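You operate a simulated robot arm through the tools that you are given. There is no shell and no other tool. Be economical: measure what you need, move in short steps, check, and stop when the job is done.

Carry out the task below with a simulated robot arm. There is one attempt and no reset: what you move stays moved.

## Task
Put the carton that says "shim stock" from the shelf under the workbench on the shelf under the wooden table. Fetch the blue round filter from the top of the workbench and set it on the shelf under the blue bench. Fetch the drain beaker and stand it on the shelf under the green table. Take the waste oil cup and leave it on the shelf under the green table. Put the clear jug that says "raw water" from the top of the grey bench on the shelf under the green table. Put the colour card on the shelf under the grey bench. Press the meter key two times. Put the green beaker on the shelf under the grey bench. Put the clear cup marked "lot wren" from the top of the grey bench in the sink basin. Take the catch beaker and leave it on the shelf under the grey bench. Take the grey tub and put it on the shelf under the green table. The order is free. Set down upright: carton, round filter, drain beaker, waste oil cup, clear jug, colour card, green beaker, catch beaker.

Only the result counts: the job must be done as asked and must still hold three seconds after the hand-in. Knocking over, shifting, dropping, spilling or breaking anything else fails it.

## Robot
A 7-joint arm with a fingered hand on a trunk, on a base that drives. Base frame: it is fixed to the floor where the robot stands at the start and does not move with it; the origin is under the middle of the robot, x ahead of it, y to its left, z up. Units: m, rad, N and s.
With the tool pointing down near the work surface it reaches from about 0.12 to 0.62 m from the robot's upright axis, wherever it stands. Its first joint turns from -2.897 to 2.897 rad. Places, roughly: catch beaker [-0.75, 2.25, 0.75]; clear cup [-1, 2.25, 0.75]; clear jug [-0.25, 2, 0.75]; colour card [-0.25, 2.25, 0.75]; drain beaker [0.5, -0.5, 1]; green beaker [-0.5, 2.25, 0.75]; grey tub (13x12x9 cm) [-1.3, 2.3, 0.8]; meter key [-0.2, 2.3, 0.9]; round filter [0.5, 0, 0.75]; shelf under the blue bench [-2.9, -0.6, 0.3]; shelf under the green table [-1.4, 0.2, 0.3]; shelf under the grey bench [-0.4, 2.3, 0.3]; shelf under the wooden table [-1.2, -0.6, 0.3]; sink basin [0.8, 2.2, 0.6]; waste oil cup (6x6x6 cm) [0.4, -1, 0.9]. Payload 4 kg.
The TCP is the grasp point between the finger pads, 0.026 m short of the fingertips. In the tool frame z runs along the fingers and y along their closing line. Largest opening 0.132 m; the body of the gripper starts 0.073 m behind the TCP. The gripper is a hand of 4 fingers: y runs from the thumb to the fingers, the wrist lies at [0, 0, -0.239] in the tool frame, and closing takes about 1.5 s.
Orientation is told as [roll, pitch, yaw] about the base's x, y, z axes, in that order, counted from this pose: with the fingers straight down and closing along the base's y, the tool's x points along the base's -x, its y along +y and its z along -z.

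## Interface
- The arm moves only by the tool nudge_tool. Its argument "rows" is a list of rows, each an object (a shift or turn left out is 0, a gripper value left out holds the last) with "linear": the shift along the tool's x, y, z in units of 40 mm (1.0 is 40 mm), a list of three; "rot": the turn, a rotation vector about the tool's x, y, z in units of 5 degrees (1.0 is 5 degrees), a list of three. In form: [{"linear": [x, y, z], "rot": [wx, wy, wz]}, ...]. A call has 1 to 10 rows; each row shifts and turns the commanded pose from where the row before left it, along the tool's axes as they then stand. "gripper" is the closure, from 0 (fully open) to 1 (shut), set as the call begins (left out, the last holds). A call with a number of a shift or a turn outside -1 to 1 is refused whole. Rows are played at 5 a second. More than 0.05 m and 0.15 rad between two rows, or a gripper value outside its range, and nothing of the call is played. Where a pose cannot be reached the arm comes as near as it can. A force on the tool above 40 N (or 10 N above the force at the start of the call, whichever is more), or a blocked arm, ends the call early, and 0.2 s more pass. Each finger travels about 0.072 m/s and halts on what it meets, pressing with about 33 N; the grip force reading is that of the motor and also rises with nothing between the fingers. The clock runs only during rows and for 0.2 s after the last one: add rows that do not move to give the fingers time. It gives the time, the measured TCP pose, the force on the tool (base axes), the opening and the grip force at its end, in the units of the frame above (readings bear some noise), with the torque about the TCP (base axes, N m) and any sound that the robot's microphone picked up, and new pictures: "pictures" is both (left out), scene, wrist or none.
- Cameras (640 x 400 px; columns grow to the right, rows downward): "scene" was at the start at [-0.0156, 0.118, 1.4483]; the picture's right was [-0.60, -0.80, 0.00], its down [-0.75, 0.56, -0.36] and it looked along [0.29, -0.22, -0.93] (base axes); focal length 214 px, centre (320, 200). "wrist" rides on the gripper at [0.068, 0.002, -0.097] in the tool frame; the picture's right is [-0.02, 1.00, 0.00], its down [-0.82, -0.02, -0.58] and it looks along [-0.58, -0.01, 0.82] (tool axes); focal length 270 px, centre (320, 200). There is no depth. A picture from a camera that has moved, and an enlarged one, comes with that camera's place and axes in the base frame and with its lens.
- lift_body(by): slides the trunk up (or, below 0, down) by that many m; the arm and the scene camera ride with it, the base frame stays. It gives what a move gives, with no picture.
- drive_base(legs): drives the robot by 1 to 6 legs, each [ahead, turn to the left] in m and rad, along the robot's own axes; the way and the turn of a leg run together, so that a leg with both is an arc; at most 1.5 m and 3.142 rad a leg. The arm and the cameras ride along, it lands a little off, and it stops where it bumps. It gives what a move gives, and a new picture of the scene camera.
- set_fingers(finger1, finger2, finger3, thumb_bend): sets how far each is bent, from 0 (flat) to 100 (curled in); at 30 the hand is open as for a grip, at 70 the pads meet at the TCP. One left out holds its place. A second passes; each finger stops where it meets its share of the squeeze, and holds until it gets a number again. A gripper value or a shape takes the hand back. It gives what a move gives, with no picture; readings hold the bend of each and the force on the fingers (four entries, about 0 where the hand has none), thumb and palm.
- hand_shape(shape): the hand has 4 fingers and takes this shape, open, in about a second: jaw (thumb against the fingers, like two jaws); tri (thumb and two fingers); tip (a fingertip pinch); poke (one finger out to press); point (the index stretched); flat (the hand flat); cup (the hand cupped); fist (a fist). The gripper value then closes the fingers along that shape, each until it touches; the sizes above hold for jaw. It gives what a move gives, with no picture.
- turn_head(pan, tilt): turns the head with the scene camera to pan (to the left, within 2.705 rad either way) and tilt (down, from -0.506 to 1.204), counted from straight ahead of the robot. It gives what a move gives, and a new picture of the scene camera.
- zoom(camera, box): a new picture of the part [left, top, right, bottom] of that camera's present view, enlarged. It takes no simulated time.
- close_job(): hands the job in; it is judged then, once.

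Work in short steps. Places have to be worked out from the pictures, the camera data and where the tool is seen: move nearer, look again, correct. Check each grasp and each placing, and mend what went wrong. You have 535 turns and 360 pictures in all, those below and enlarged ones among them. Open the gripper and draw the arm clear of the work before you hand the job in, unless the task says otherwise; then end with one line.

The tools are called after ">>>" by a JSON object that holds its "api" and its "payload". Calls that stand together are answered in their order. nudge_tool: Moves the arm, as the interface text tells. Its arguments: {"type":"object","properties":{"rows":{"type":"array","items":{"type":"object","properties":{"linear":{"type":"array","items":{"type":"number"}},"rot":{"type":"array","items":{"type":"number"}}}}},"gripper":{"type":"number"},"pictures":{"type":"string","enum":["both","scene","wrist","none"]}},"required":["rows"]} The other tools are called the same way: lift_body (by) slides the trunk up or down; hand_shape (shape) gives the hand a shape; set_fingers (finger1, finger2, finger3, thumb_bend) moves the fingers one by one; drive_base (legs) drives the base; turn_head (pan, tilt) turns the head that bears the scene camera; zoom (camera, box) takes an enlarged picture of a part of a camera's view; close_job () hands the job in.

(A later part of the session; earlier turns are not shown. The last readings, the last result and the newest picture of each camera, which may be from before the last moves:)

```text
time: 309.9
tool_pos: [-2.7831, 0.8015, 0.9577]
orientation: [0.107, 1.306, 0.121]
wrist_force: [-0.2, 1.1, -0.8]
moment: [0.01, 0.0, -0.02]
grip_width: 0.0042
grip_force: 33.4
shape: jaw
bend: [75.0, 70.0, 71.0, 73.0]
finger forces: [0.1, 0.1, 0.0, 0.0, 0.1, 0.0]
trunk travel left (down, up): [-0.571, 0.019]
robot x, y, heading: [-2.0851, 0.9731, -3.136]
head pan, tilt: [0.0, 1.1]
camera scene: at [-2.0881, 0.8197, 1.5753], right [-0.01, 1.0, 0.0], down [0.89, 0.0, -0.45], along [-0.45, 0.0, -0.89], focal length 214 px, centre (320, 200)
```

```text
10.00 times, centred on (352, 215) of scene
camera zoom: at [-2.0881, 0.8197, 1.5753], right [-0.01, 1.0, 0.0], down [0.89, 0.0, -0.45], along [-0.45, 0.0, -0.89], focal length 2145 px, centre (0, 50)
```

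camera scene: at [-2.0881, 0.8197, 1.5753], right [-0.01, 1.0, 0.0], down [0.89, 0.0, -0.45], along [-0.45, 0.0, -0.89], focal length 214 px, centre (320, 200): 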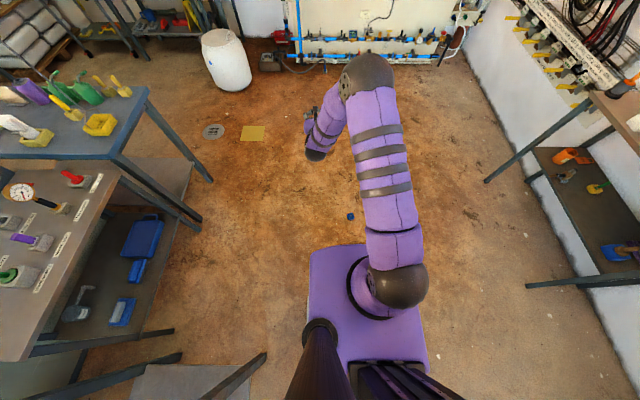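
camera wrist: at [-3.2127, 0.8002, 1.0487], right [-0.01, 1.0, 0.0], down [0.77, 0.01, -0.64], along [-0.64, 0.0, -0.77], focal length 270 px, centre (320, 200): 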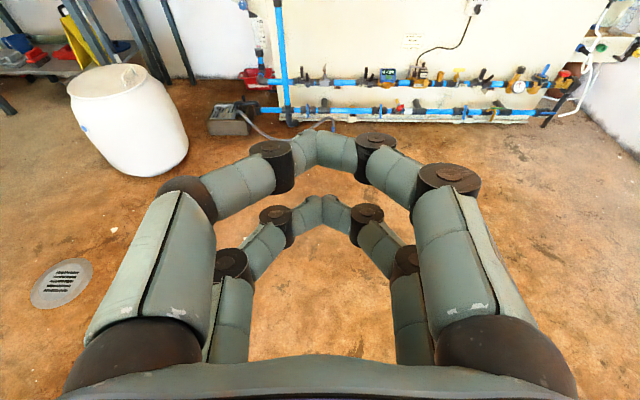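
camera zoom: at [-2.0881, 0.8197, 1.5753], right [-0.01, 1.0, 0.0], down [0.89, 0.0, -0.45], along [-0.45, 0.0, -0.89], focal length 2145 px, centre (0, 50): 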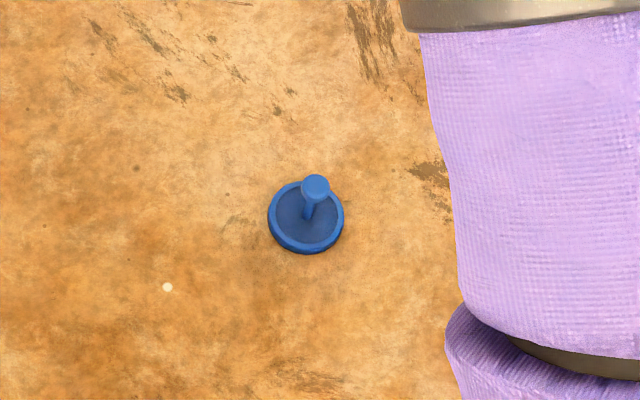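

The filter stands upright and whole on the floor at about (-2.74, 1.06). A fingertip pinch may hold the thin stem better than the two finger pairs, so I try that hand shape and watch how it closes.

>>> {"api": "hand_shape", "payload": {"shape": "tip"}}

>>> {"api": "nudge_tool", "payload": {"rows": [{}], "pictures": "wrist"}}

>>> {"api": "nudge_tool", "payload": {"rows": [{}, {}, {}, {}, {}, {}, {}, {}], "gripper": 1, "pictures": "wrist"}}

```text
time: 310.8
tool_pos: [-2.7848, 0.8035, 0.9588]
orientation: [0.106, 1.306, 0.121]
wrist_force: [-0.8, 0.2, -0.6]
moment: [-0.01, -0.01, 0.01]
grip_width: 0.132
grip_force: 0.0
shape: tip
bend: [30.0, 30.0, 30.0, 30.0]
finger forces: [0.1, 0.1, 0.0, 0.0, 0.0, 0.0]
trunk travel left (down, up): [-0.571, 0.019]
robot x, y, heading: [-2.085, 0.9733, -3.144]
head pan, tilt: [0.0, 1.1]
```

```text
time: 311.2
tool_pos: [-2.7845, 0.801, 0.9587]
orientation: [0.106, 1.304, 0.119]
wrist_force: [0.5, 0.0, 0.7]
moment: [0.01, 0.0, -0.03]
grip_width: 0.1319
grip_force: 0.0
shape: tip
bend: [30.0, 30.0, 30.0, 30.0]
finger forces: [0.0, 0.0, 0.0, 0.0, 0.0, 0.0]
trunk travel left (down, up): [-0.571, 0.019]
robot x, y, heading: [-2.0833, 0.9722, -3.135]
head pan, tilt: [0.0, 1.1]
camera wrist: at [-2.7079, 0.8031, 1.0488], right [-0.01, 1.0, 0.0], down [0.77, 0.01, -0.64], along [-0.64, 0.0, -0.77], focal length 270 px, centre (320, 200)
```

wrist: 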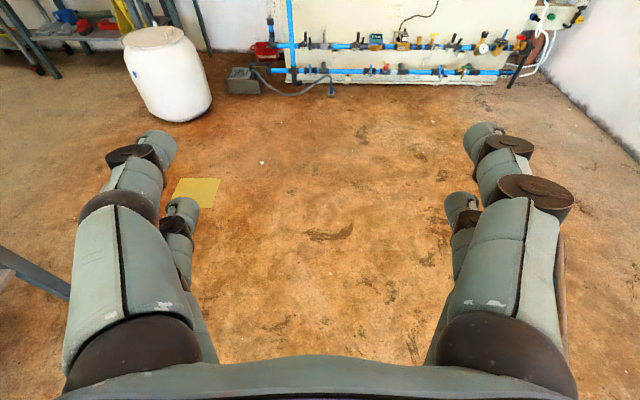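

```text
time: 313.0
tool_pos: [-2.7845, 0.8029, 0.9586]
orientation: [0.107, 1.305, 0.121]
wrist_force: [0.8, -0.3, -0.5]
moment: [0.0, -0.03, 0.0]
grip_width: 0.0
grip_force: 32.7
shape: tip
bend: [62.0, 63.0, 63.0, 70.0]
finger forces: [0.0, 0.0, 0.0, 0.0, 0.1, 0.1]
trunk travel left (down, up): [-0.571, 0.019]
robot x, y, heading: [-2.0846, 0.9728, -3.138]
head pan, tilt: [0.0, 1.1]
camera wrist: at [-2.7079, 0.8031, 1.0488], right [-0.01, 1.0, 0.0], down [0.77, 0.01, -0.64], along [-0.64, 0.0, -0.77], focal length 270 px, centre (320, 200)
```

wrist: 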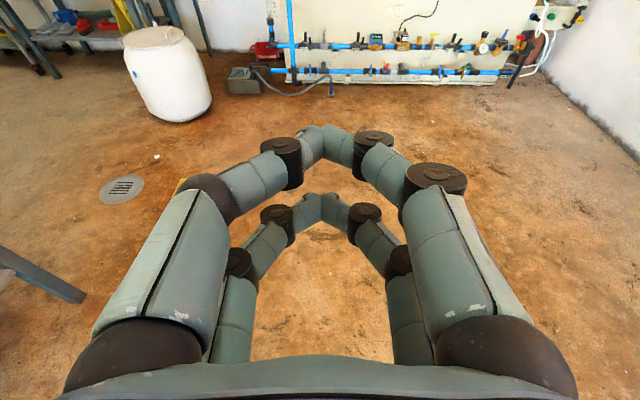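

The tip shape closes just like the jaw. I return to jaw and will grip with the stem nearer the pad middle. First I back away, turn toward the filter and lower the trunk.

>>> {"api": "hand_shape", "payload": {"shape": "jaw"}}

>>> {"api": "drive_base", "payload": {"legs": [[-0.25, 0], [0, -0.3]]}}

>>> {"api": "lift_body", "payload": {"by": -0.4}}

>>> {"api": "lift_body", "payload": {"by": -0.171}}

>>> {"api": "nudge_tool", "payload": {"rows": [{"linear": [-0.9, 0, 0.24]}, {"linear": [-0.9, 0, 0.24]}, {"linear": [-0.9, 0, 0.24]}, {"linear": [-0.9, 0, 0.24]}, {"linear": [-0.9, 0, 0.24]}]}}

```text
time: 313.9
tool_pos: [-2.7838, 0.8025, 0.9587]
orientation: [0.107, 1.306, 0.121]
wrist_force: [-0.5, 0.1, -0.5]
moment: [0.01, -0.01, 0.02]
grip_width: 0.1319
grip_force: 0.0
shape: jaw
bend: [30.0, 30.0, 30.0, 30.0]
finger forces: [0.0, 0.0, 0.0, 0.0, 0.0, 0.1]
trunk travel left (down, up): [-0.571, 0.019]
robot x, y, heading: [-2.0828, 0.9722, -3.142]
head pan, tilt: [0.0, 1.1]
```

```text
time: 316.8
tool_pos: [-2.5472, 1.0171, 0.9582]
orientation: [0.107, 1.306, -0.179]
wrist_force: [0.8, 0.7, 0.6]
moment: [0.0, 0.01, -0.01]
grip_width: 0.1322
grip_force: 0.0
shape: jaw
bend: [30.0, 30.0, 30.0, 30.0]
finger forces: [0.0, 0.0, 0.0, 0.1, 0.0, 0.0]
trunk travel left (down, up): [-0.571, 0.019]
robot x, y, heading: [-1.8308, 0.9746, 2.845]
head pan, tilt: [0.0, 1.1]
camera scene: at [-1.877, 0.8287, 1.5753], right [0.29, 0.96, 0.0], down [0.85, -0.26, -0.45], along [-0.43, 0.13, -0.89], focal length 214 px, centre (320, 200)
```

scene: 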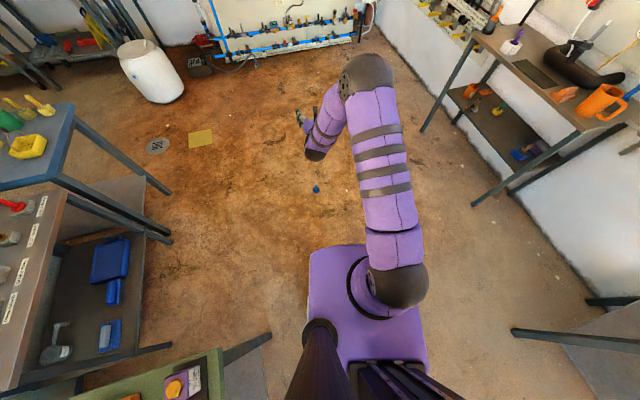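

```text
time: 320.6
tool_pos: [-2.5476, 1.0179, 0.5579]
orientation: [0.107, 1.304, -0.18]
wrist_force: [1.1, -0.1, -0.4]
moment: [0.0, -0.03, 0.0]
grip_width: 0.1319
grip_force: 0.0
shape: jaw
bend: [30.0, 30.0, 30.0, 30.0]
finger forces: [0.0, 0.1, 0.0, 0.0, 0.1, 0.0]
trunk travel left (down, up): [-0.171, 0.419]
robot x, y, heading: [-1.8303, 0.9737, 2.845]
head pan, tilt: [0.0, 1.1]
```

```text
time: 322.5
tool_pos: [-2.5458, 1.0165, 0.3871]
orientation: [0.106, 1.306, -0.18]
wrist_force: [0.1, 0.4, 0.2]
moment: [-0.01, 0.0, 0.0]
grip_width: 0.1319
grip_force: 0.3
shape: jaw
bend: [30.0, 30.0, 30.0, 30.0]
finger forces: [0.0, 0.1, 0.0, 0.0, 0.1, 0.0]
trunk travel left (down, up): [0.0, 0.59]
robot x, y, heading: [-1.8319, 0.9769, 2.844]
head pan, tilt: [0.0, 1.1]
```

```text
time: 323.7
tool_pos: [-2.5449, 1.0205, 0.2023]
orientation: [0.107, 1.308, -0.178]
wrist_force: [-0.2, -0.3, -0.6]
moment: [0.0, 0.01, -0.02]
grip_width: 0.1318
grip_force: 0.1
shape: jaw
bend: [30.0, 30.0, 30.0, 30.0]
finger forces: [0.0, 0.1, 0.1, 0.0, 0.0, 0.0]
trunk travel left (down, up): [0.0, 0.59]
robot x, y, heading: [-1.8291, 0.9734, 2.844]
head pan, tilt: [0.0, 1.1]
camera scene: at [-1.8767, 0.8287, 1.0044], right [0.29, 0.96, 0.0], down [0.85, -0.26, -0.45], along [-0.43, 0.13, -0.89], focal length 214 px, centre (320, 200)
camera wrist: at [-2.4722, 0.9999, 0.2925], right [0.28, 0.96, 0.0], down [0.74, -0.22, -0.64], along [-0.61, 0.18, -0.77], focal length 270 px, centre (320, 200)
```

scene: 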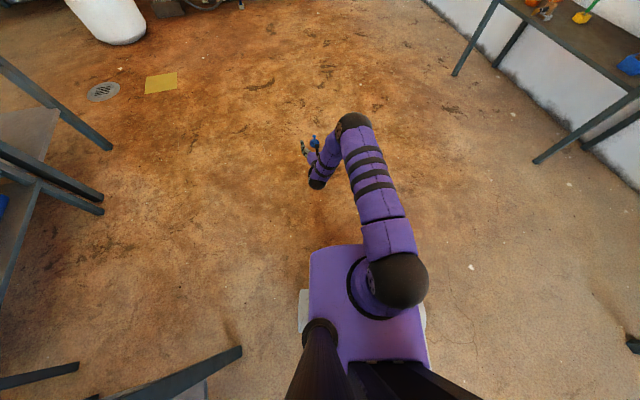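
wrist: 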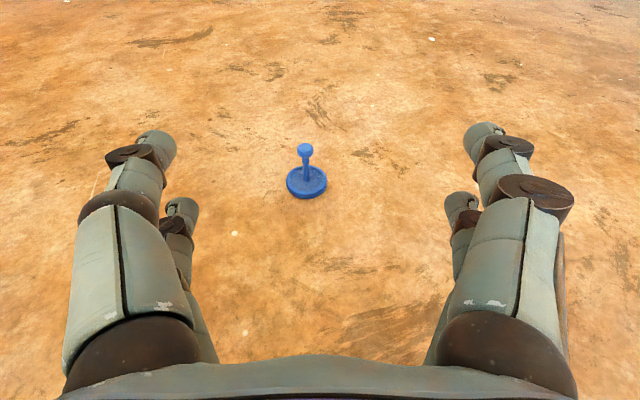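

The filter is 19.7 cm ahead and 1.9 cm left. I lower to stem height, shift left and narrow the fingers.

>>> {"api": "nudge_tool", "payload": {"rows": [{"linear": [-0.9, -0.25, 0.24]}, {"linear": [-0.9, -0.22, 0.24]}, {"linear": [-0.9, 0, 0.24]}, {"linear": [-0.9, 0, 0.24]}, {"linear": [-0.15, 0, 0.04]}, {}, {}], "gripper": 0.4, "pictures": "wrist"}}

```text
time: 325.3
tool_pos: [-2.5486, 1.0072, 0.0445]
orientation: [0.106, 1.305, -0.18]
wrist_force: [-0.5, -0.9, 0.5]
moment: [0.0, 0.02, -0.01]
grip_width: 0.0796
grip_force: 0.1
shape: jaw
bend: [71.0, 71.0, 71.0, 70.0]
finger forces: [0.1, 0.0, 0.1, 0.1, 0.0, 0.1]
trunk travel left (down, up): [0.0, 0.59]
robot x, y, heading: [-1.8273, 0.9754, 2.848]
head pan, tilt: [0.0, 1.1]
camera wrist: at [-2.475, 0.9863, 0.1358], right [0.28, 0.96, 0.0], down [0.74, -0.22, -0.64], along [-0.61, 0.18, -0.77], focal length 270 px, centre (320, 200)
```

wrist: 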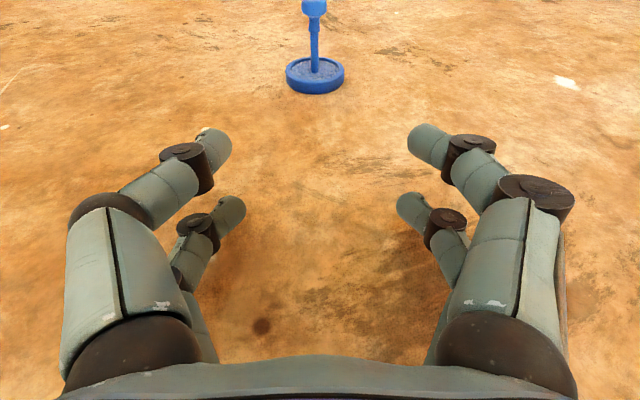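

Aligned. I drive forward 0.14 m, then finish with the arm.

>>> {"api": "drive_base", "payload": {"legs": [[0.14, 0]]}}

>>> {"api": "nudge_tool", "payload": {"rows": [{}], "pictures": "wrist"}}

```text
time: 326.7
tool_pos: [-2.6817, 1.0492, 0.0456]
orientation: [0.107, 1.304, -0.179]
wrist_force: [0.2, -0.3, -1.0]
moment: [0.02, 0.0, 0.03]
grip_width: 0.0797
grip_force: 0.1
shape: jaw
bend: [71.0, 71.0, 71.0, 70.0]
finger forces: [0.0, 0.0, 0.1, 0.0, 0.0, 0.1]
trunk travel left (down, up): [0.0, 0.59]
robot x, y, heading: [-1.9616, 1.0148, 2.843]
head pan, tilt: [0.0, 1.1]
camera scene: at [-2.0115, 0.8698, 1.0043], right [0.29, 0.96, 0.0], down [0.85, -0.26, -0.45], along [-0.43, 0.13, -0.89], focal length 214 px, centre (320, 200)
```

scene: 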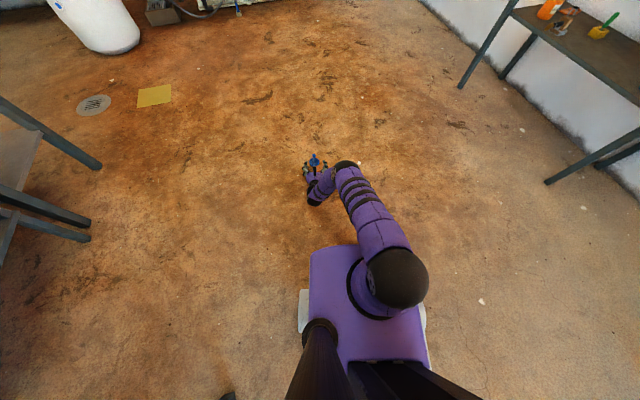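

```text
time: 327.1
tool_pos: [-2.6827, 1.0487, 0.0449]
orientation: [0.107, 1.305, -0.18]
wrist_force: [-0.5, 1.0, 0.4]
moment: [0.01, 0.01, 0.04]
grip_width: 0.0795
grip_force: 0.1
shape: jaw
bend: [71.0, 71.0, 71.0, 70.0]
finger forces: [0.0, 0.0, 0.1, 0.0, 0.0, 0.0]
trunk travel left (down, up): [0.0, 0.59]
robot x, y, heading: [-1.9613, 1.0134, 2.846]
head pan, tilt: [0.0, 1.1]
camera wrist: at [-2.6097, 1.0275, 0.1359], right [0.28, 0.96, 0.0], down [0.74, -0.22, -0.64], along [-0.61, 0.18, -0.77], focal length 270 px, centre (320, 200)
```

wrist: 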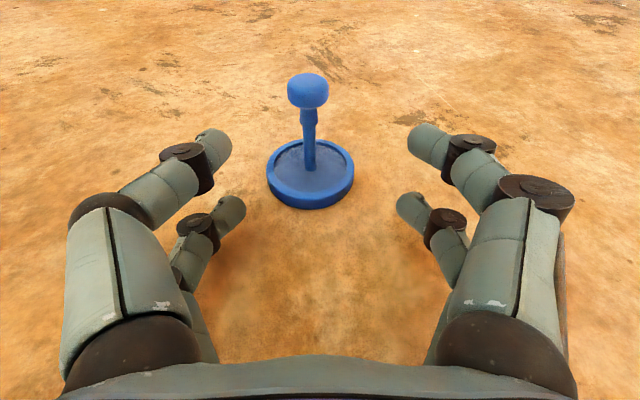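

I shift 6 mm left and go forward 3.9 cm, then close.

>>> {"api": "nudge_tool", "payload": {"rows": [{"linear": [0.13, -0.075, 0.47]}, {"linear": [0.13, -0.075, 0.47]}], "pictures": "none"}}

>>> {"api": "nudge_tool", "payload": {"rows": [{}, {}, {}, {}, {}, {}, {}], "gripper": 1, "pictures": "wrist"}}

```text
time: 327.7
tool_pos: [-2.7223, 1.0545, 0.0468]
orientation: [0.105, 1.305, -0.18]
wrist_force: [0.4, -0.3, 0.3]
moment: [0.02, 0.02, 0.02]
grip_width: 0.0796
grip_force: 0.0
shape: jaw
bend: [71.0, 71.0, 71.0, 70.0]
finger forces: [0.0, 0.0, 0.1, 0.0, 0.0, 0.1]
trunk travel left (down, up): [0.0, 0.59]
robot x, y, heading: [-1.9666, 1.0166, 2.841]
head pan, tilt: [0.0, 1.1]
```

```text
time: 329.3
tool_pos: [-2.7216, 1.0539, 0.0479]
orientation: [0.108, 1.307, -0.179]
wrist_force: [1.1, 1.1, 5.3]
moment: [0.03, 0.01, 0.0]
grip_width: 0.0022
grip_force: 32.9
shape: jaw
bend: [74.0, 69.0, 70.0, 72.0]
finger forces: [0.0, 0.1, 0.0, 0.1, 0.0, 0.0]
trunk travel left (down, up): [0.0, 0.59]
robot x, y, heading: [-1.9658, 1.0176, 2.848]
head pan, tilt: [0.0, 1.1]
camera wrist: at [-2.649, 1.0332, 0.1377], right [0.28, 0.96, 0.0], down [0.74, -0.22, -0.64], along [-0.61, 0.18, -0.77], focal length 270 px, centre (320, 200)
```

wrist: 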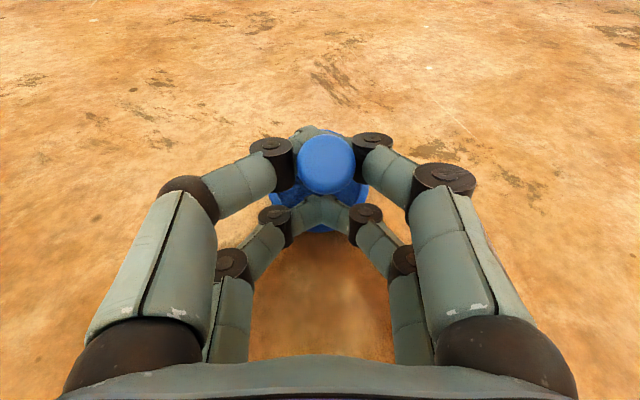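

The lower pair closed in front of the stem and the upper pair behind the knob, so it is not held properly. I open and look at how the filter stands.

>>> {"api": "nudge_tool", "payload": {"rows": [{}, {}, {}, {}, {}], "gripper": 0.4, "pictures": "wrist"}}

```text
time: 330.5
tool_pos: [-2.722, 1.0528, 0.0466]
orientation: [0.105, 1.306, -0.18]
wrist_force: [0.7, -0.2, -0.1]
moment: [-0.03, 0.0, 0.0]
grip_width: 0.079
grip_force: 0.1
shape: jaw
bend: [71.0, 71.0, 71.0, 70.0]
finger forces: [0.1, 0.1, 0.1, 0.0, 0.0, 0.1]
trunk travel left (down, up): [0.0, 0.59]
robot x, y, heading: [-1.9674, 1.0145, 2.847]
head pan, tilt: [0.0, 1.1]
camera wrist: at [-2.6488, 1.0331, 0.137], right [0.28, 0.96, 0.0], down [0.74, -0.22, -0.64], along [-0.61, 0.18, -0.77], focal length 270 px, centre (320, 200)
```

wrist: 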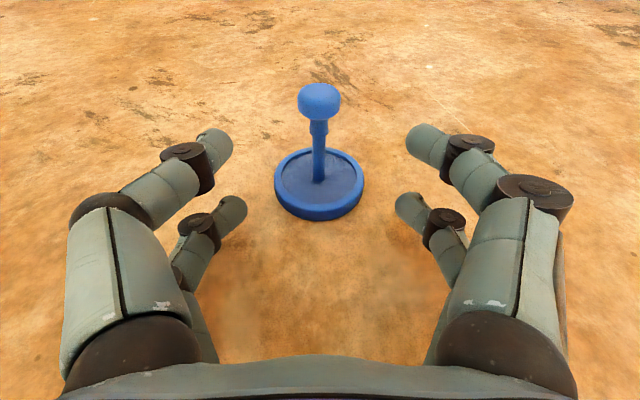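

It stands upright, 4.7 cm ahead. I will pinch the stem just under the knob with the lower finger pair only, keeping the upper pair open. I raise 1.35 cm, and go forward 3.1 cm.

>>> {"api": "nudge_tool", "payload": {"rows": [{"linear": [0.326, 0, -0.088]}, {"linear": [0.1, 0.02, 0.375]}, {"linear": [0.1, 0.02, 0.375]}], "pictures": "none"}}

>>> {"api": "set_fingers", "payload": {"finger1": 50, "finger2": 100, "finger3": 100, "thumb_bend": 50}}

>>> {"api": "nudge_tool", "payload": {"rows": [{}], "pictures": "wrist"}}

```text
time: 331.3
tool_pos: [-2.751, 1.0616, 0.0592]
orientation: [0.107, 1.305, -0.183]
wrist_force: [0.6, 0.9, 0.1]
moment: [0.04, 0.03, -0.01]
grip_width: 0.0787
grip_force: 0.1
shape: jaw
bend: [71.0, 71.0, 71.0, 70.0]
finger forces: [0.0, 0.0, 0.1, 0.0, 0.0, 0.0]
trunk travel left (down, up): [0.0, 0.59]
robot x, y, heading: [-1.9626, 1.0168, 2.847]
head pan, tilt: [0.0, 1.1]
```

```text
time: 332.3
tool_pos: [-2.7504, 1.0619, 0.0595]
orientation: [0.107, 1.305, -0.18]
wrist_force: [0.4, -0.3, -0.2]
moment: [0.01, 0.02, 0.04]
grip_width: 0.0652
grip_force: 0.0
shape: fingers
bend: [50.0, 92.0, 92.0, 50.0]
finger forces: [0.1, 0.0, 0.0, 0.0, 0.0, 0.1]
trunk travel left (down, up): [0.0, 0.59]
robot x, y, heading: [-1.9619, 1.0099, 2.84]
head pan, tilt: [0.0, 1.1]
```

```text
time: 332.7
tool_pos: [-2.7523, 1.0623, 0.0601]
orientation: [0.107, 1.305, -0.18]
wrist_force: [1.0, 0.1, -0.9]
moment: [0.04, 0.0, 0.0]
grip_width: 0.0653
grip_force: 0.0
shape: fingers
bend: [50.0, 97.0, 97.0, 50.0]
finger forces: [0.0, 0.1, 0.0, 0.0, 0.1, 0.0]
trunk travel left (down, up): [0.0, 0.59]
robot x, y, heading: [-1.9657, 1.017, 2.843]
head pan, tilt: [0.0, 1.1]
camera wrist: at [-2.6786, 1.0413, 0.1502], right [0.28, 0.96, 0.0], down [0.74, -0.22, -0.64], along [-0.61, 0.18, -0.77], focal length 270 px, centre (320, 200)
```

wrist: 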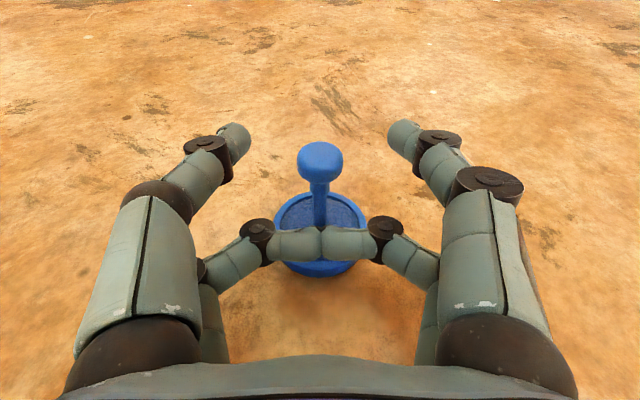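

The lower pair are fingers 2 and 3; curled that far, they met in front of the stem. I open them, go 1 cm further, and close them to about 76.

>>> {"api": "set_fingers", "payload": {"finger2": 45, "finger3": 45}}

>>> {"api": "nudge_tool", "payload": {"rows": [{"linear": [0.065, 0, 0.25]}], "pictures": "none"}}

>>> {"api": "set_fingers", "payload": {"finger2": 76, "finger3": 76}}

>>> {"api": "nudge_tool", "payload": {"rows": [{}], "pictures": "wrist"}}

```text
time: 333.7
tool_pos: [-2.7519, 1.0626, 0.0595]
orientation: [0.105, 1.304, -0.179]
wrist_force: [0.5, -0.3, 0.3]
moment: [0.01, 0.01, 0.02]
grip_width: 0.0651
grip_force: 0.0
shape: fingers
bend: [50.0, 45.0, 45.0, 50.0]
finger forces: [0.1, 0.0, 0.0, 0.0, 0.1, 0.0]
trunk travel left (down, up): [0.0, 0.59]
robot x, y, heading: [-1.965, 1.0148, 2.845]
head pan, tilt: [0.0, 1.1]
```

```text
time: 334.1
tool_pos: [-2.7608, 1.0665, 0.0596]
orientation: [0.106, 1.305, -0.178]
wrist_force: [0.5, -0.7, 0.8]
moment: [0.01, 0.0, 0.02]
grip_width: 0.0654
grip_force: 0.1
shape: fingers
bend: [50.0, 45.0, 45.0, 50.0]
finger forces: [0.1, 0.0, 0.1, 0.0, 0.0, 0.1]
trunk travel left (down, up): [0.0, 0.59]
robot x, y, heading: [-1.9656, 1.0168, 2.847]
head pan, tilt: [0.0, 1.1]
```

```text
time: 335.1
tool_pos: [-2.7606, 1.0659, 0.0586]
orientation: [0.107, 1.307, -0.179]
wrist_force: [-0.6, 0.0, -0.1]
moment: [0.02, 0.03, -0.03]
grip_width: 0.0652
grip_force: 6.3
shape: fingers
bend: [50.0, 73.0, 73.0, 50.0]
finger forces: [0.0, 6.3, 6.4, 0.0, 0.0, 0.2]
trunk travel left (down, up): [0.0, 0.59]
robot x, y, heading: [-1.9668, 1.0162, 2.844]
head pan, tilt: [0.0, 1.1]
```

```text
time: 335.5
tool_pos: [-2.7607, 1.0662, 0.0586]
orientation: [0.107, 1.306, -0.181]
wrist_force: [0.5, 0.2, -0.3]
moment: [-0.01, 0.01, 0.03]
grip_width: 0.0651
grip_force: 6.6
shape: fingers
bend: [50.0, 73.0, 73.0, 50.0]
finger forces: [0.1, 6.3, 6.3, 0.0, 0.1, 0.0]
trunk travel left (down, up): [0.0, 0.59]
robot x, y, heading: [-1.9636, 1.0164, 2.847]
head pan, tilt: [0.0, 1.1]
camera wrist: at [-2.6881, 1.0445, 0.1497], right [0.28, 0.96, 0.0], down [0.74, -0.22, -0.64], along [-0.61, 0.18, -0.77], focal length 270 px, centre (320, 200)
```

wrist: 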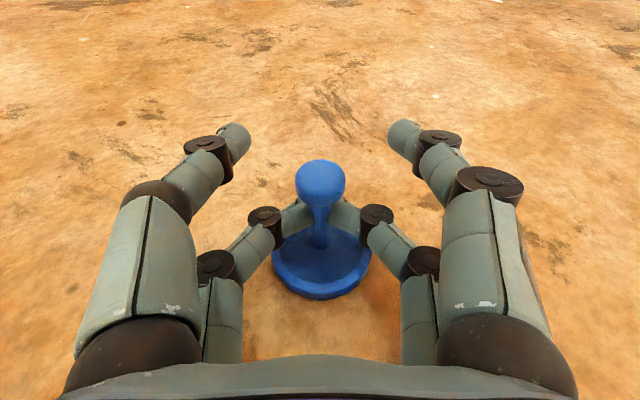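

The stem is pinched under the knob with 6 N. I squeeze a bit more and lift by the trunk.

>>> {"api": "set_fingers", "payload": {"finger2": 88, "finger3": 88}}

>>> {"api": "lift_body", "payload": {"by": 0.1}}

>>> {"api": "nudge_tool", "payload": {"rows": [{}], "pictures": "wrist"}}

```text
time: 336.5
tool_pos: [-2.7608, 1.065, 0.059]
orientation: [0.107, 1.306, -0.18]
wrist_force: [0.4, 0.7, -0.1]
moment: [-0.01, -0.03, 0.05]
grip_width: 0.0654
grip_force: 0.0
shape: fingers
bend: [50.0, 79.0, 79.0, 50.0]
finger forces: [0.0, 0.0, 0.0, 0.0, 0.1, 0.0]
trunk travel left (down, up): [0.0, 0.59]
robot x, y, heading: [-1.963, 1.0184, 2.846]
head pan, tilt: [0.0, 1.1]
```

```text
time: 337.8
tool_pos: [-2.7608, 1.0657, 0.1579]
orientation: [0.106, 1.304, -0.179]
wrist_force: [-1.1, -0.4, 0.3]
moment: [0.02, -0.02, 0.01]
grip_width: 0.0654
grip_force: 0.1
shape: fingers
bend: [50.0, 79.0, 79.0, 50.0]
finger forces: [0.0, 0.1, 0.0, 0.0, 0.0, 0.0]
trunk travel left (down, up): [-0.1, 0.49]
robot x, y, heading: [-1.9627, 1.0149, 2.848]
head pan, tilt: [0.0, 1.1]
```

```text
time: 338.2
tool_pos: [-2.7616, 1.0655, 0.1578]
orientation: [0.107, 1.306, -0.18]
wrist_force: [0.1, 0.7, -0.1]
moment: [0.0, 0.0, 0.01]
grip_width: 0.0652
grip_force: 0.0
shape: fingers
bend: [50.0, 79.0, 79.0, 50.0]
finger forces: [0.1, 0.1, 0.0, 0.0, 0.1, 0.0]
trunk travel left (down, up): [-0.1, 0.49]
robot x, y, heading: [-1.9618, 1.0165, 2.852]
head pan, tilt: [0.0, 1.1]
camera wrist: at [-2.6881, 1.0445, 0.2497], right [0.28, 0.96, 0.0], down [0.74, -0.22, -0.64], along [-0.61, 0.18, -0.77], focal length 270 px, centre (320, 200)
```

wrist: 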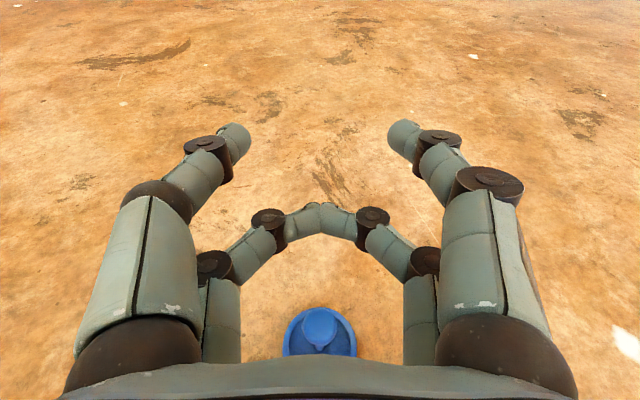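

Squeezing more ejected the stem toward the palm; the filter still stands on the floor. I go back to the jaw grip that held before (stem 2.2 cm past the TCP), and this time I won't turn the tool afterwards.

>>> {"api": "nudge_tool", "payload": {"rows": [{}, {}, {}, {}], "gripper": 0.4, "pictures": "none"}}

>>> {"api": "drive_base", "payload": {"legs": [[-0.14, 0]]}}

>>> {"api": "lift_body", "payload": {"by": -0.1}}

>>> {"api": "nudge_tool", "payload": {"rows": [{"linear": [-0.17, 0, 0.045]}], "pictures": "wrist"}}

```text
time: 339.2
tool_pos: [-2.7617, 1.066, 0.1588]
orientation: [0.105, 1.305, -0.178]
wrist_force: [-0.1, -0.6, 0.3]
moment: [-0.05, 0.01, 0.01]
grip_width: 0.0792
grip_force: 0.0
shape: jaw
bend: [71.0, 71.0, 71.0, 70.0]
finger forces: [0.0, 0.1, 0.0, 0.0, 0.0, 0.0]
trunk travel left (down, up): [-0.1, 0.49]
robot x, y, heading: [-1.9649, 1.0167, 2.847]
head pan, tilt: [0.0, 1.1]
```

```text
time: 340.5
tool_pos: [-2.6286, 1.0251, 0.1602]
orientation: [0.108, 1.305, -0.18]
wrist_force: [-0.4, -0.6, -0.3]
moment: [0.01, 0.01, 0.0]
grip_width: 0.079
grip_force: 0.0
shape: jaw
bend: [71.0, 71.0, 71.0, 70.0]
finger forces: [0.1, 0.1, 0.1, 0.0, 0.0, 0.0]
trunk travel left (down, up): [-0.1, 0.49]
robot x, y, heading: [-1.8304, 0.9762, 2.846]
head pan, tilt: [0.0, 1.1]
camera scene: at [-1.8788, 0.8293, 1.1043], right [0.29, 0.96, 0.0], down [0.85, -0.26, -0.45], along [-0.43, 0.13, -0.89], focal length 214 px, centre (320, 200)
```

scene: 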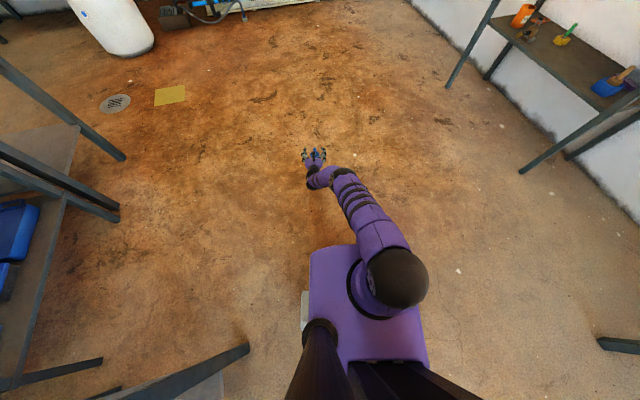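

```text
time: 341.8
tool_pos: [-2.6279, 1.0244, 0.0601]
orientation: [0.107, 1.304, -0.178]
wrist_force: [0.3, 0.0, -0.4]
moment: [0.01, 0.03, 0.01]
grip_width: 0.0792
grip_force: 0.0
shape: jaw
bend: [71.0, 71.0, 71.0, 70.0]
finger forces: [0.1, 0.0, 0.0, 0.0, 0.0, 0.0]
trunk travel left (down, up): [0.0, 0.59]
robot x, y, heading: [-1.8299, 0.9733, 2.845]
head pan, tilt: [0.0, 1.1]
```

```text
time: 342.2
tool_pos: [-2.6282, 1.0248, 0.054]
orientation: [0.106, 1.307, -0.18]
wrist_force: [0.3, 0.4, 0.5]
moment: [0.03, -0.02, 0.01]
grip_width: 0.079
grip_force: 0.1
shape: jaw
bend: [71.0, 71.0, 71.0, 70.0]
finger forces: [0.0, 0.0, 0.0, 0.0, 0.0, 0.0]
trunk travel left (down, up): [0.0, 0.59]
robot x, y, heading: [-1.83, 0.9765, 2.843]
head pan, tilt: [0.0, 1.1]
camera wrist: at [-2.5554, 1.0043, 0.1434], right [0.28, 0.96, 0.0], down [0.74, -0.22, -0.64], along [-0.61, 0.18, -0.77], focal length 270 px, centre (320, 200)
```

wrist: 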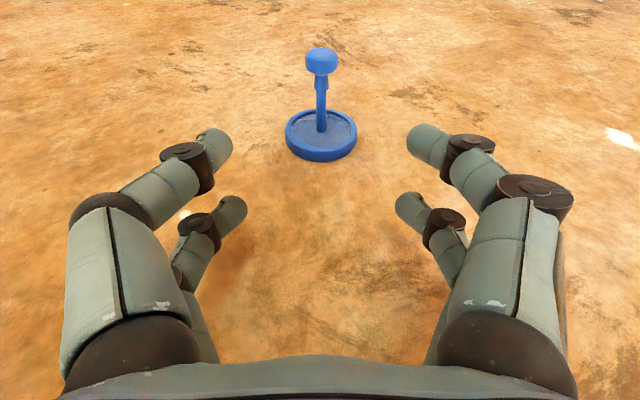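

The stem is 11.2 cm ahead and centred. I move forward 9 cm with the arm, so that the stem ends 2.2 cm past the TCP, and close.

>>> {"api": "nudge_tool", "payload": {"rows": [{"linear": [0.1, 0.02, 0.43]}, {"linear": [0.11, 0.02, 0.43]}, {"linear": [0.11, 0.02, 0.43]}, {"linear": [0.11, 0, 0.43]}, {"linear": [0.11, 0, 0.43]}], "pictures": "wrist"}}

```text
time: 343.4
tool_pos: [-2.6674, 1.0435, 0.0669]
orientation: [0.106, 1.307, -0.179]
wrist_force: [0.1, 1.1, -0.5]
moment: [-0.01, -0.03, -0.02]
grip_width: 0.0791
grip_force: 0.1
shape: jaw
bend: [71.0, 71.0, 71.0, 70.0]
finger forces: [0.0, 0.0, 0.0, 0.1, 0.0, 0.0]
out of reach, approached as far as the arm can: row 2, 3, 4, 5
trunk travel left (down, up): [0.0, 0.59]
robot x, y, heading: [-1.8294, 0.9737, 2.846]
head pan, tilt: [0.0, 1.1]
camera wrist: at [-2.5944, 1.0216, 0.1575], right [0.28, 0.96, 0.0], down [0.74, -0.22, -0.64], along [-0.61, 0.18, -0.77], focal length 270 px, centre (320, 200)
```

wrist: 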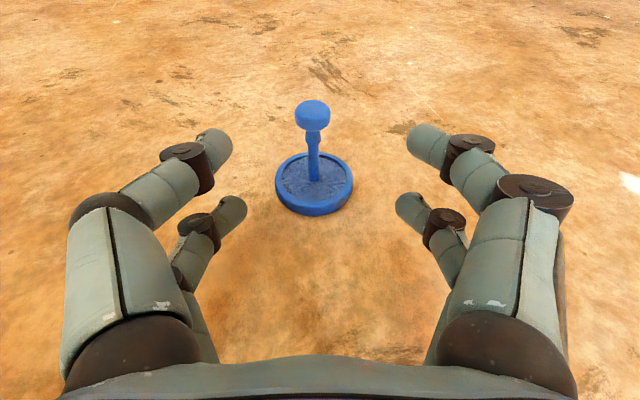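

The arm is at its reach limit, so I draw it back 6 cm, restore the height and drive the base instead.

>>> {"api": "nudge_tool", "payload": {"rows": [{"linear": [-0.3, 0, -0.7]}, {"linear": [-0.3, 0, -0.65]}, {"linear": [-0.1, 0.05, 0.0]}], "pictures": "none"}}

>>> {"api": "drive_base", "payload": {"legs": [[0.1, 0]]}}

>>> {"api": "nudge_tool", "payload": {"rows": [{}], "pictures": "wrist"}}

```text
time: 344.2
tool_pos: [-2.6092, 1.0288, 0.0528]
orientation: [0.104, 1.307, -0.181]
wrist_force: [-0.1, -0.1, 0.2]
moment: [-0.01, -0.01, 0.0]
grip_width: 0.0793
grip_force: 0.0
shape: jaw
bend: [71.0, 71.0, 71.0, 70.0]
finger forces: [0.1, 0.1, 0.0, 0.0, 0.0, 0.0]
trunk travel left (down, up): [0.0, 0.59]
robot x, y, heading: [-1.8301, 0.9755, 2.843]
head pan, tilt: [0.0, 1.1]
```

```text
time: 345.4
tool_pos: [-2.7076, 1.0577, 0.0532]
orientation: [0.107, 1.306, -0.177]
wrist_force: [0.5, 0.0, 0.0]
moment: [0.0, -0.03, 0.0]
grip_width: 0.0794
grip_force: 0.0
shape: jaw
bend: [71.0, 71.0, 71.0, 70.0]
finger forces: [0.1, 0.1, 0.0, 0.1, 0.0, 0.0]
trunk travel left (down, up): [0.0, 0.59]
robot x, y, heading: [-1.9269, 1.0072, 2.85]
head pan, tilt: [0.0, 1.1]
camera scene: at [-1.9758, 0.8589, 1.0043], right [0.29, 0.96, 0.0], down [0.85, -0.26, -0.45], along [-0.43, 0.13, -0.89], focal length 214 px, centre (320, 200)
```

scene: 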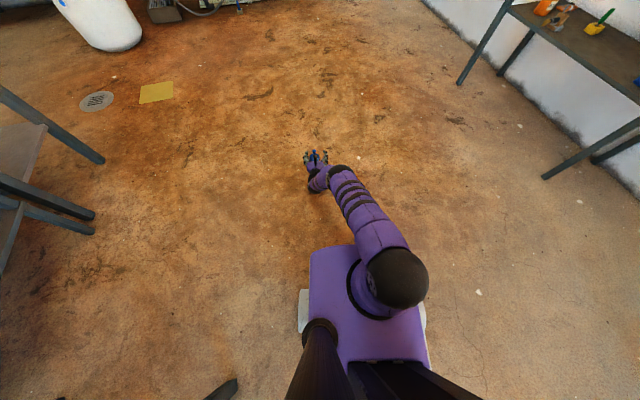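

```text
time: 345.8
tool_pos: [-2.7069, 1.0579, 0.0532]
orientation: [0.106, 1.307, -0.177]
wrist_force: [-0.3, 0.3, -0.3]
moment: [-0.01, 0.0, -0.01]
grip_width: 0.0791
grip_force: 0.1
shape: jaw
bend: [71.0, 71.0, 71.0, 70.0]
finger forces: [0.0, 0.1, 0.0, 0.0, 0.0, 0.0]
trunk travel left (down, up): [0.0, 0.59]
robot x, y, heading: [-1.9274, 1.0066, 2.847]
head pan, tilt: [0.0, 1.1]
camera wrist: at [-2.6336, 1.0366, 0.1436], right [0.28, 0.96, 0.0], down [0.74, -0.22, -0.64], along [-0.61, 0.18, -0.77], focal length 270 px, centre (320, 200)
```

wrist: 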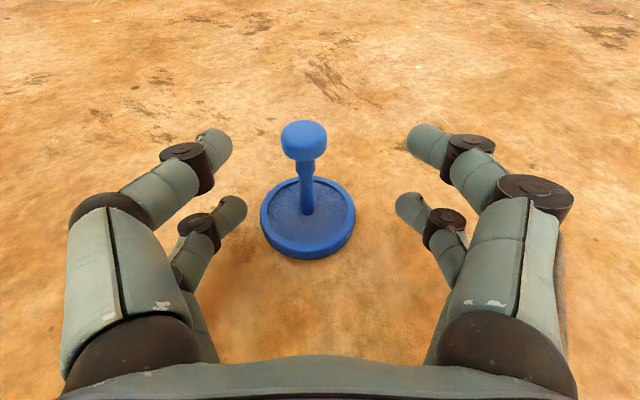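

The stem is at the right distance, 7 mm left. I correct, lower 4 mm and close.

>>> {"api": "nudge_tool", "payload": {"rows": [{"linear": [-0.1, -0.18, 0.026]}], "pictures": "none"}}

>>> {"api": "nudge_tool", "payload": {"rows": [{}, {}, {}, {}, {}, {}, {}], "gripper": 1, "pictures": "wrist"}}

```text
time: 346.2
tool_pos: [-2.7075, 1.0493, 0.0494]
orientation: [0.105, 1.305, -0.18]
wrist_force: [-0.3, 0.1, 0.3]
moment: [-0.02, 0.0, -0.03]
grip_width: 0.079
grip_force: 0.1
shape: jaw
bend: [71.0, 71.0, 71.0, 70.0]
finger forces: [0.0, 0.0, 0.0, 0.0, 0.0, 0.0]
trunk travel left (down, up): [0.0, 0.59]
robot x, y, heading: [-1.9281, 1.0064, 2.846]
head pan, tilt: [0.0, 1.1]
```

```text
time: 347.8
tool_pos: [-2.708, 1.0501, 0.0489]
orientation: [0.108, 1.307, -0.179]
wrist_force: [-0.2, 0.4, 0.3]
moment: [0.01, 0.01, -0.03]
grip_width: 0.004
grip_force: 33.0
shape: jaw
bend: [72.0, 61.0, 61.0, 70.0]
finger forces: [26.6, 0.0, 0.0, 0.1, 24.0, 0.1]
trunk travel left (down, up): [0.0, 0.59]
robot x, y, heading: [-1.923, 1.0021, 2.845]
head pan, tilt: [0.0, 1.1]
camera wrist: at [-2.6356, 1.0294, 0.1397], right [0.28, 0.96, 0.0], down [0.74, -0.22, -0.64], along [-0.61, 0.18, -0.77], focal length 270 px, centre (320, 200)
```

wrist: 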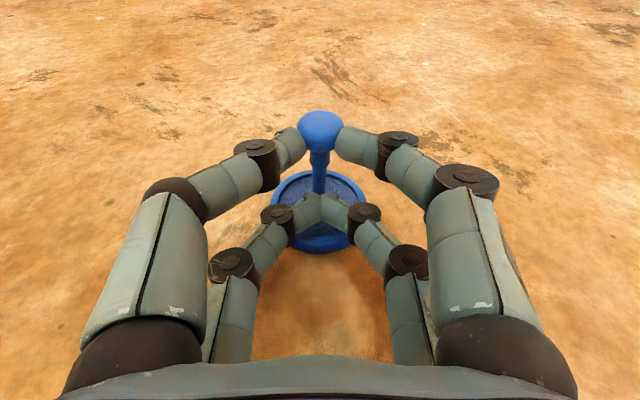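

Only the upper pair holds; the lower pair met just in front of the stem. I open, go 6 mm further and close again.

>>> {"api": "nudge_tool", "payload": {"rows": [{}, {}, {}, {}, {}], "gripper": 0.45, "pictures": "none"}}

>>> {"api": "nudge_tool", "payload": {"rows": [{"linear": [0.045, 0, 0.18]}], "pictures": "wrist"}}

```text
time: 349.0
tool_pos: [-2.7077, 1.0505, 0.0499]
orientation: [0.107, 1.306, -0.177]
wrist_force: [0.1, -0.3, -0.1]
moment: [0.02, 0.0, 0.01]
grip_width: 0.0719
grip_force: 0.0
shape: jaw
bend: [72.0, 72.0, 72.0, 70.0]
finger forces: [0.0, 0.0, 0.1, 0.0, 0.0, 0.0]
trunk travel left (down, up): [0.0, 0.59]
robot x, y, heading: [-1.9256, 1.0091, 2.847]
head pan, tilt: [0.0, 1.1]
```

```text
time: 349.4
tool_pos: [-2.7158, 1.0532, 0.0486]
orientation: [0.109, 1.305, -0.178]
wrist_force: [0.4, 0.2, -0.9]
moment: [0.0, -0.02, 0.01]
grip_width: 0.0719
grip_force: 0.0
shape: jaw
bend: [72.0, 72.0, 72.0, 70.0]
finger forces: [0.0, 0.0, 0.1, 0.0, 0.0, 0.0]
trunk travel left (down, up): [0.0, 0.59]
robot x, y, heading: [-1.9277, 1.0046, 2.85]
head pan, tilt: [0.0, 1.1]
camera wrist: at [-2.6434, 1.0315, 0.1395], right [0.28, 0.96, 0.0], down [0.74, -0.22, -0.64], along [-0.61, 0.18, -0.77], focal length 270 px, centre (320, 200)
```

wrist: 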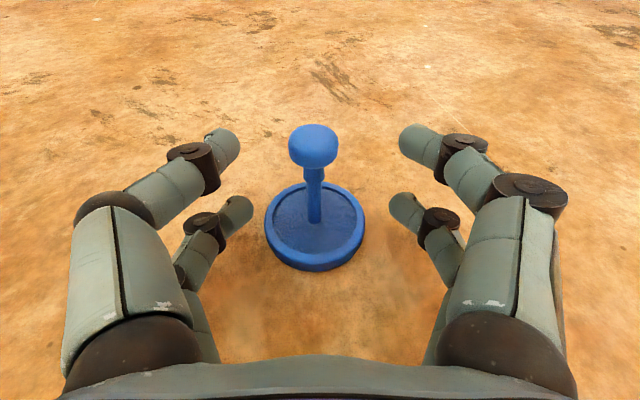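

Now the stem should lie within both pairs. I close.

>>> {"api": "nudge_tool", "payload": {"rows": [{}, {}, {}, {}, {}, {}], "gripper": 1, "pictures": "wrist"}}

```text
time: 350.8
tool_pos: [-2.7165, 1.053, 0.051]
orientation: [0.109, 1.306, -0.177]
wrist_force: [0.1, -1.1, 4.9]
moment: [-0.07, -0.09, 0.0]
grip_width: 0.0081
grip_force: 32.9
shape: jaw
bend: [72.0, 71.0, 71.0, 71.0]
finger forces: [28.2, 28.9, 29.5, 0.1, 26.3, 0.0]
trunk travel left (down, up): [0.0, 0.59]
robot x, y, heading: [-1.9299, 1.0041, 2.846]
head pan, tilt: [0.0, 1.1]
camera wrist: at [-2.6437, 1.0317, 0.1404], right [0.28, 0.96, 0.0], down [0.74, -0.22, -0.64], along [-0.61, 0.18, -0.77], focal length 270 px, centre (320, 200)
```

wrist: 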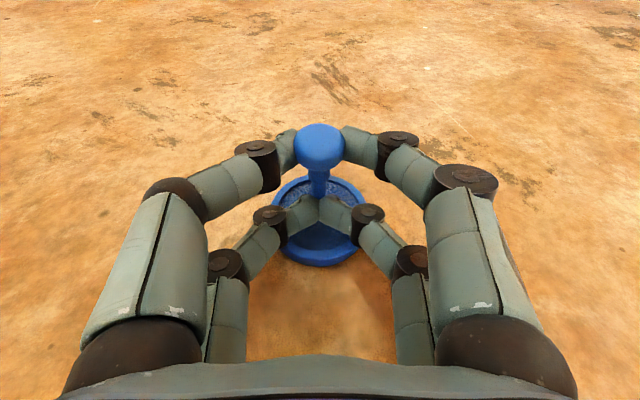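

All four digits press at 28 N. I lift by trunk and drive straight to the blue bench without turning the tool.

>>> {"api": "lift_body", "payload": {"by": 0.38}}

>>> {"api": "drive_base", "payload": {"legs": [[0, 0.388], [1.132, 0], [0, 1.478]]}}

>>> {"api": "nudge_tool", "payload": {"rows": [{}], "pictures": "wrist"}}

```text
time: 354.5
tool_pos: [-2.7158, 1.0531, 0.4294]
orientation: [0.106, 1.305, -0.179]
wrist_force: [0.8, 0.5, -0.8]
moment: [0.01, -0.03, -0.02]
grip_width: 0.0082
grip_force: 33.1
shape: jaw
bend: [72.0, 70.0, 71.0, 72.0]
finger forces: [27.1, 28.5, 28.7, 0.1, 25.5, 0.0]
trunk travel left (down, up): [-0.38, 0.21]
robot x, y, heading: [-1.9272, 1.0028, 2.847]
head pan, tilt: [0.0, 1.1]
```

```text
time: 365.5
tool_pos: [-2.8412, 0.1195, 0.4292]
orientation: [0.107, 1.306, 1.704]
wrist_force: [0.4, 0.1, -0.4]
moment: [0.04, 0.02, -0.03]
grip_width: 0.0079
grip_force: 32.6
shape: jaw
bend: [72.0, 70.0, 71.0, 72.0]
finger forces: [27.0, 27.8, 28.5, 0.0, 25.5, 0.0]
trunk travel left (down, up): [-0.38, 0.21]
robot x, y, heading: [-3.0397, 0.8873, -1.555]
head pan, tilt: [0.0, 1.1]
camera scene: at [-2.8854, 0.8824, 1.3843], right [-1.0, -0.02, 0.0], down [-0.01, 0.89, -0.45], along [0.01, -0.45, -0.89], focal length 214 px, centre (320, 200)
```

scene: 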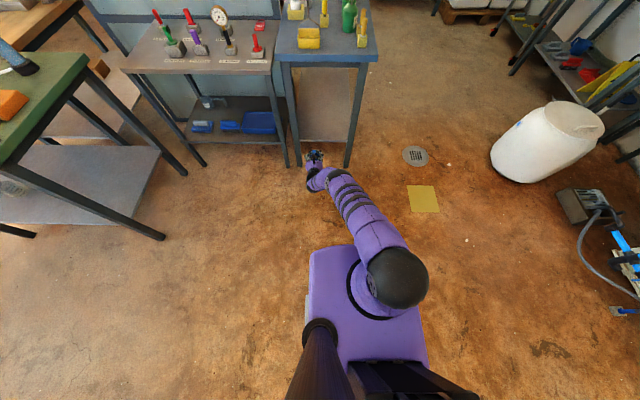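

```text
time: 365.9
tool_pos: [-2.8419, 0.1187, 0.4286]
orientation: [0.107, 1.305, 1.704]
wrist_force: [0.6, 0.1, -0.5]
moment: [0.0, 0.01, -0.01]
grip_width: 0.008
grip_force: 33.1
shape: jaw
bend: [72.0, 70.0, 71.0, 72.0]
finger forces: [27.0, 27.9, 28.4, 0.1, 25.4, 0.1]
trunk travel left (down, up): [-0.38, 0.21]
robot x, y, heading: [-3.0412, 0.8847, -1.552]
head pan, tilt: [0.0, 1.1]
camera wrist: at [-2.8421, 0.1957, 0.5193], right [-1.0, -0.02, 0.0], down [-0.02, 0.77, -0.64], along [0.01, -0.64, -0.77], focal length 270 px, centre (320, 200)
```

wrist: 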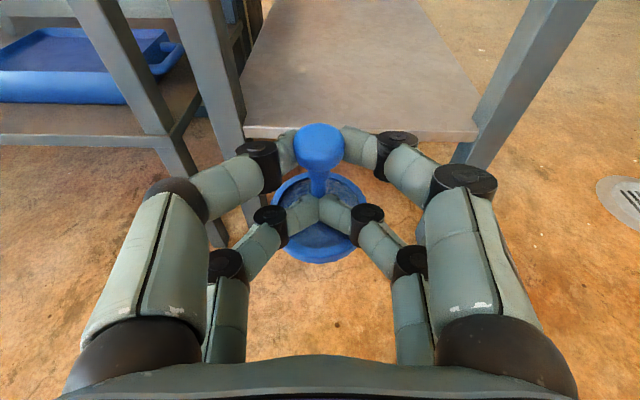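

The shelf lies between x -2.745 and -3.05. I shift the hand 5 cm to the right, then drive in 0.33 m.

>>> {"api": "nudge_tool", "payload": {"rows": [{"linear": [0, 0.45, 0]}, {"linear": [0, 0.45, 0]}, {"linear": [0, 0.45, 0]}], "pictures": "none"}}

>>> {"api": "drive_base", "payload": {"legs": [[0.34, 0]]}}

>>> {"api": "nudge_tool", "payload": {"rows": [{}], "pictures": "wrist"}}

```text
time: 366.7
tool_pos: [-2.8943, 0.1181, 0.4293]
orientation: [0.108, 1.306, 1.703]
wrist_force: [-0.3, -0.3, 0.0]
moment: [0.0, -0.02, 0.03]
grip_width: 0.0078
grip_force: 32.4
shape: jaw
bend: [72.0, 70.0, 71.0, 72.0]
finger forces: [27.1, 28.1, 28.4, 0.0, 25.1, 0.0]
trunk travel left (down, up): [-0.38, 0.21]
robot x, y, heading: [-3.0408, 0.8866, -1.554]
head pan, tilt: [0.0, 1.1]
```

```text
time: 368.9
tool_pos: [-2.8875, -0.2169, 0.429]
orientation: [0.107, 1.305, 1.707]
wrist_force: [-0.3, 0.5, -0.9]
moment: [0.01, 0.01, 0.0]
grip_width: 0.0078
grip_force: 33.5
shape: jaw
bend: [72.0, 70.0, 71.0, 72.0]
finger forces: [27.2, 28.2, 28.6, 0.0, 25.3, 0.0]
trunk travel left (down, up): [-0.38, 0.21]
robot x, y, heading: [-3.0349, 0.5487, -1.553]
head pan, tilt: [0.0, 1.1]
camera scene: at [-2.8793, 0.5463, 1.3843], right [-1.0, -0.02, 0.0], down [-0.02, 0.89, -0.45], along [0.01, -0.45, -0.89], focal length 214 px, centre (320, 200)
```

scene: 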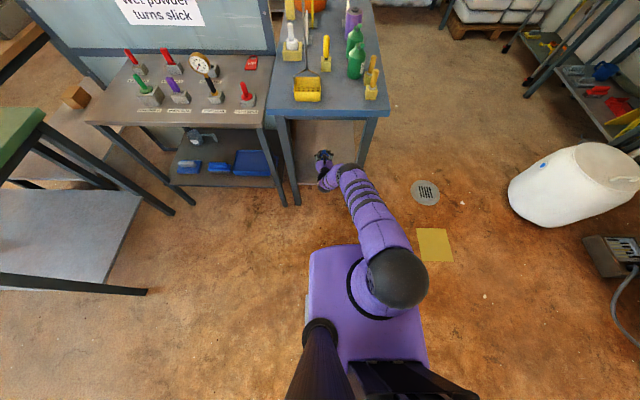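

```text
time: 369.3
tool_pos: [-2.8874, -0.2182, 0.4295]
orientation: [0.108, 1.307, 1.707]
wrist_force: [0.1, 1.2, -0.7]
moment: [-0.03, 0.02, 0.0]
grip_width: 0.008
grip_force: 32.4
shape: jaw
bend: [72.0, 70.0, 71.0, 72.0]
finger forces: [27.0, 28.0, 28.6, 0.1, 25.3, 0.0]
trunk travel left (down, up): [-0.38, 0.21]
robot x, y, heading: [-3.0316, 0.5499, -1.556]
head pan, tilt: [0.0, 1.1]
camera wrist: at [-2.8884, -0.1418, 0.5203], right [-1.0, -0.03, 0.0], down [-0.02, 0.77, -0.64], along [0.01, -0.64, -0.77], focal length 270 px, centre (320, 200)
```

wrist: 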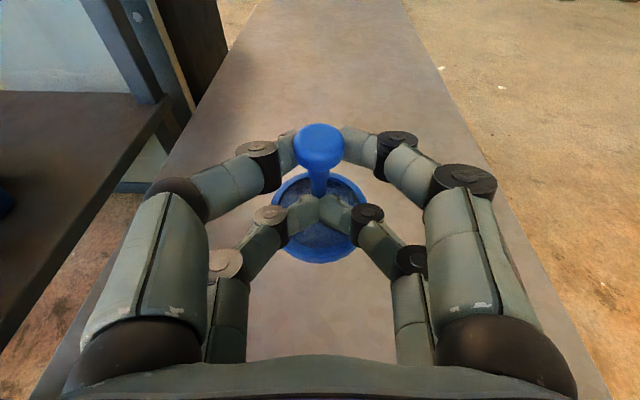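

The filter is over the middle of the shelf. I lower 7 cm, then step down.

>>> {"api": "lift_body", "payload": {"by": -0.07}}

>>> {"api": "nudge_tool", "payload": {"rows": [{"linear": [-0.05, 0, 0.013]}, {"linear": [-0.05, 0, 0.013]}], "pictures": "none"}}

```text
time: 370.4
tool_pos: [-2.8877, -0.2177, 0.3603]
orientation: [0.104, 1.306, 1.708]
wrist_force: [-0.9, -1.2, -0.4]
moment: [0.02, 0.03, -0.01]
grip_width: 0.0079
grip_force: 32.9
shape: jaw
bend: [72.0, 70.0, 71.0, 72.0]
finger forces: [27.1, 28.1, 28.6, 0.0, 25.2, 0.0]
trunk travel left (down, up): [-0.31, 0.28]
robot x, y, heading: [-3.0313, 0.5472, -1.55]
head pan, tilt: [0.0, 1.1]
```

```text
time: 370.9
tool_pos: [-2.8867, -0.2185, 0.3556]
orientation: [0.104, 1.305, 1.707]
wrist_force: [0.0, 0.0, -1.1]
moment: [0.02, 0.02, -0.01]
grip_width: 0.0077
grip_force: 33.1
shape: jaw
bend: [72.0, 70.0, 71.0, 72.0]
finger forces: [27.1, 28.2, 28.6, 0.1, 25.2, 0.0]
trunk travel left (down, up): [-0.31, 0.28]
robot x, y, heading: [-3.0324, 0.5456, -1.556]
head pan, tilt: [0.0, 1.1]
```

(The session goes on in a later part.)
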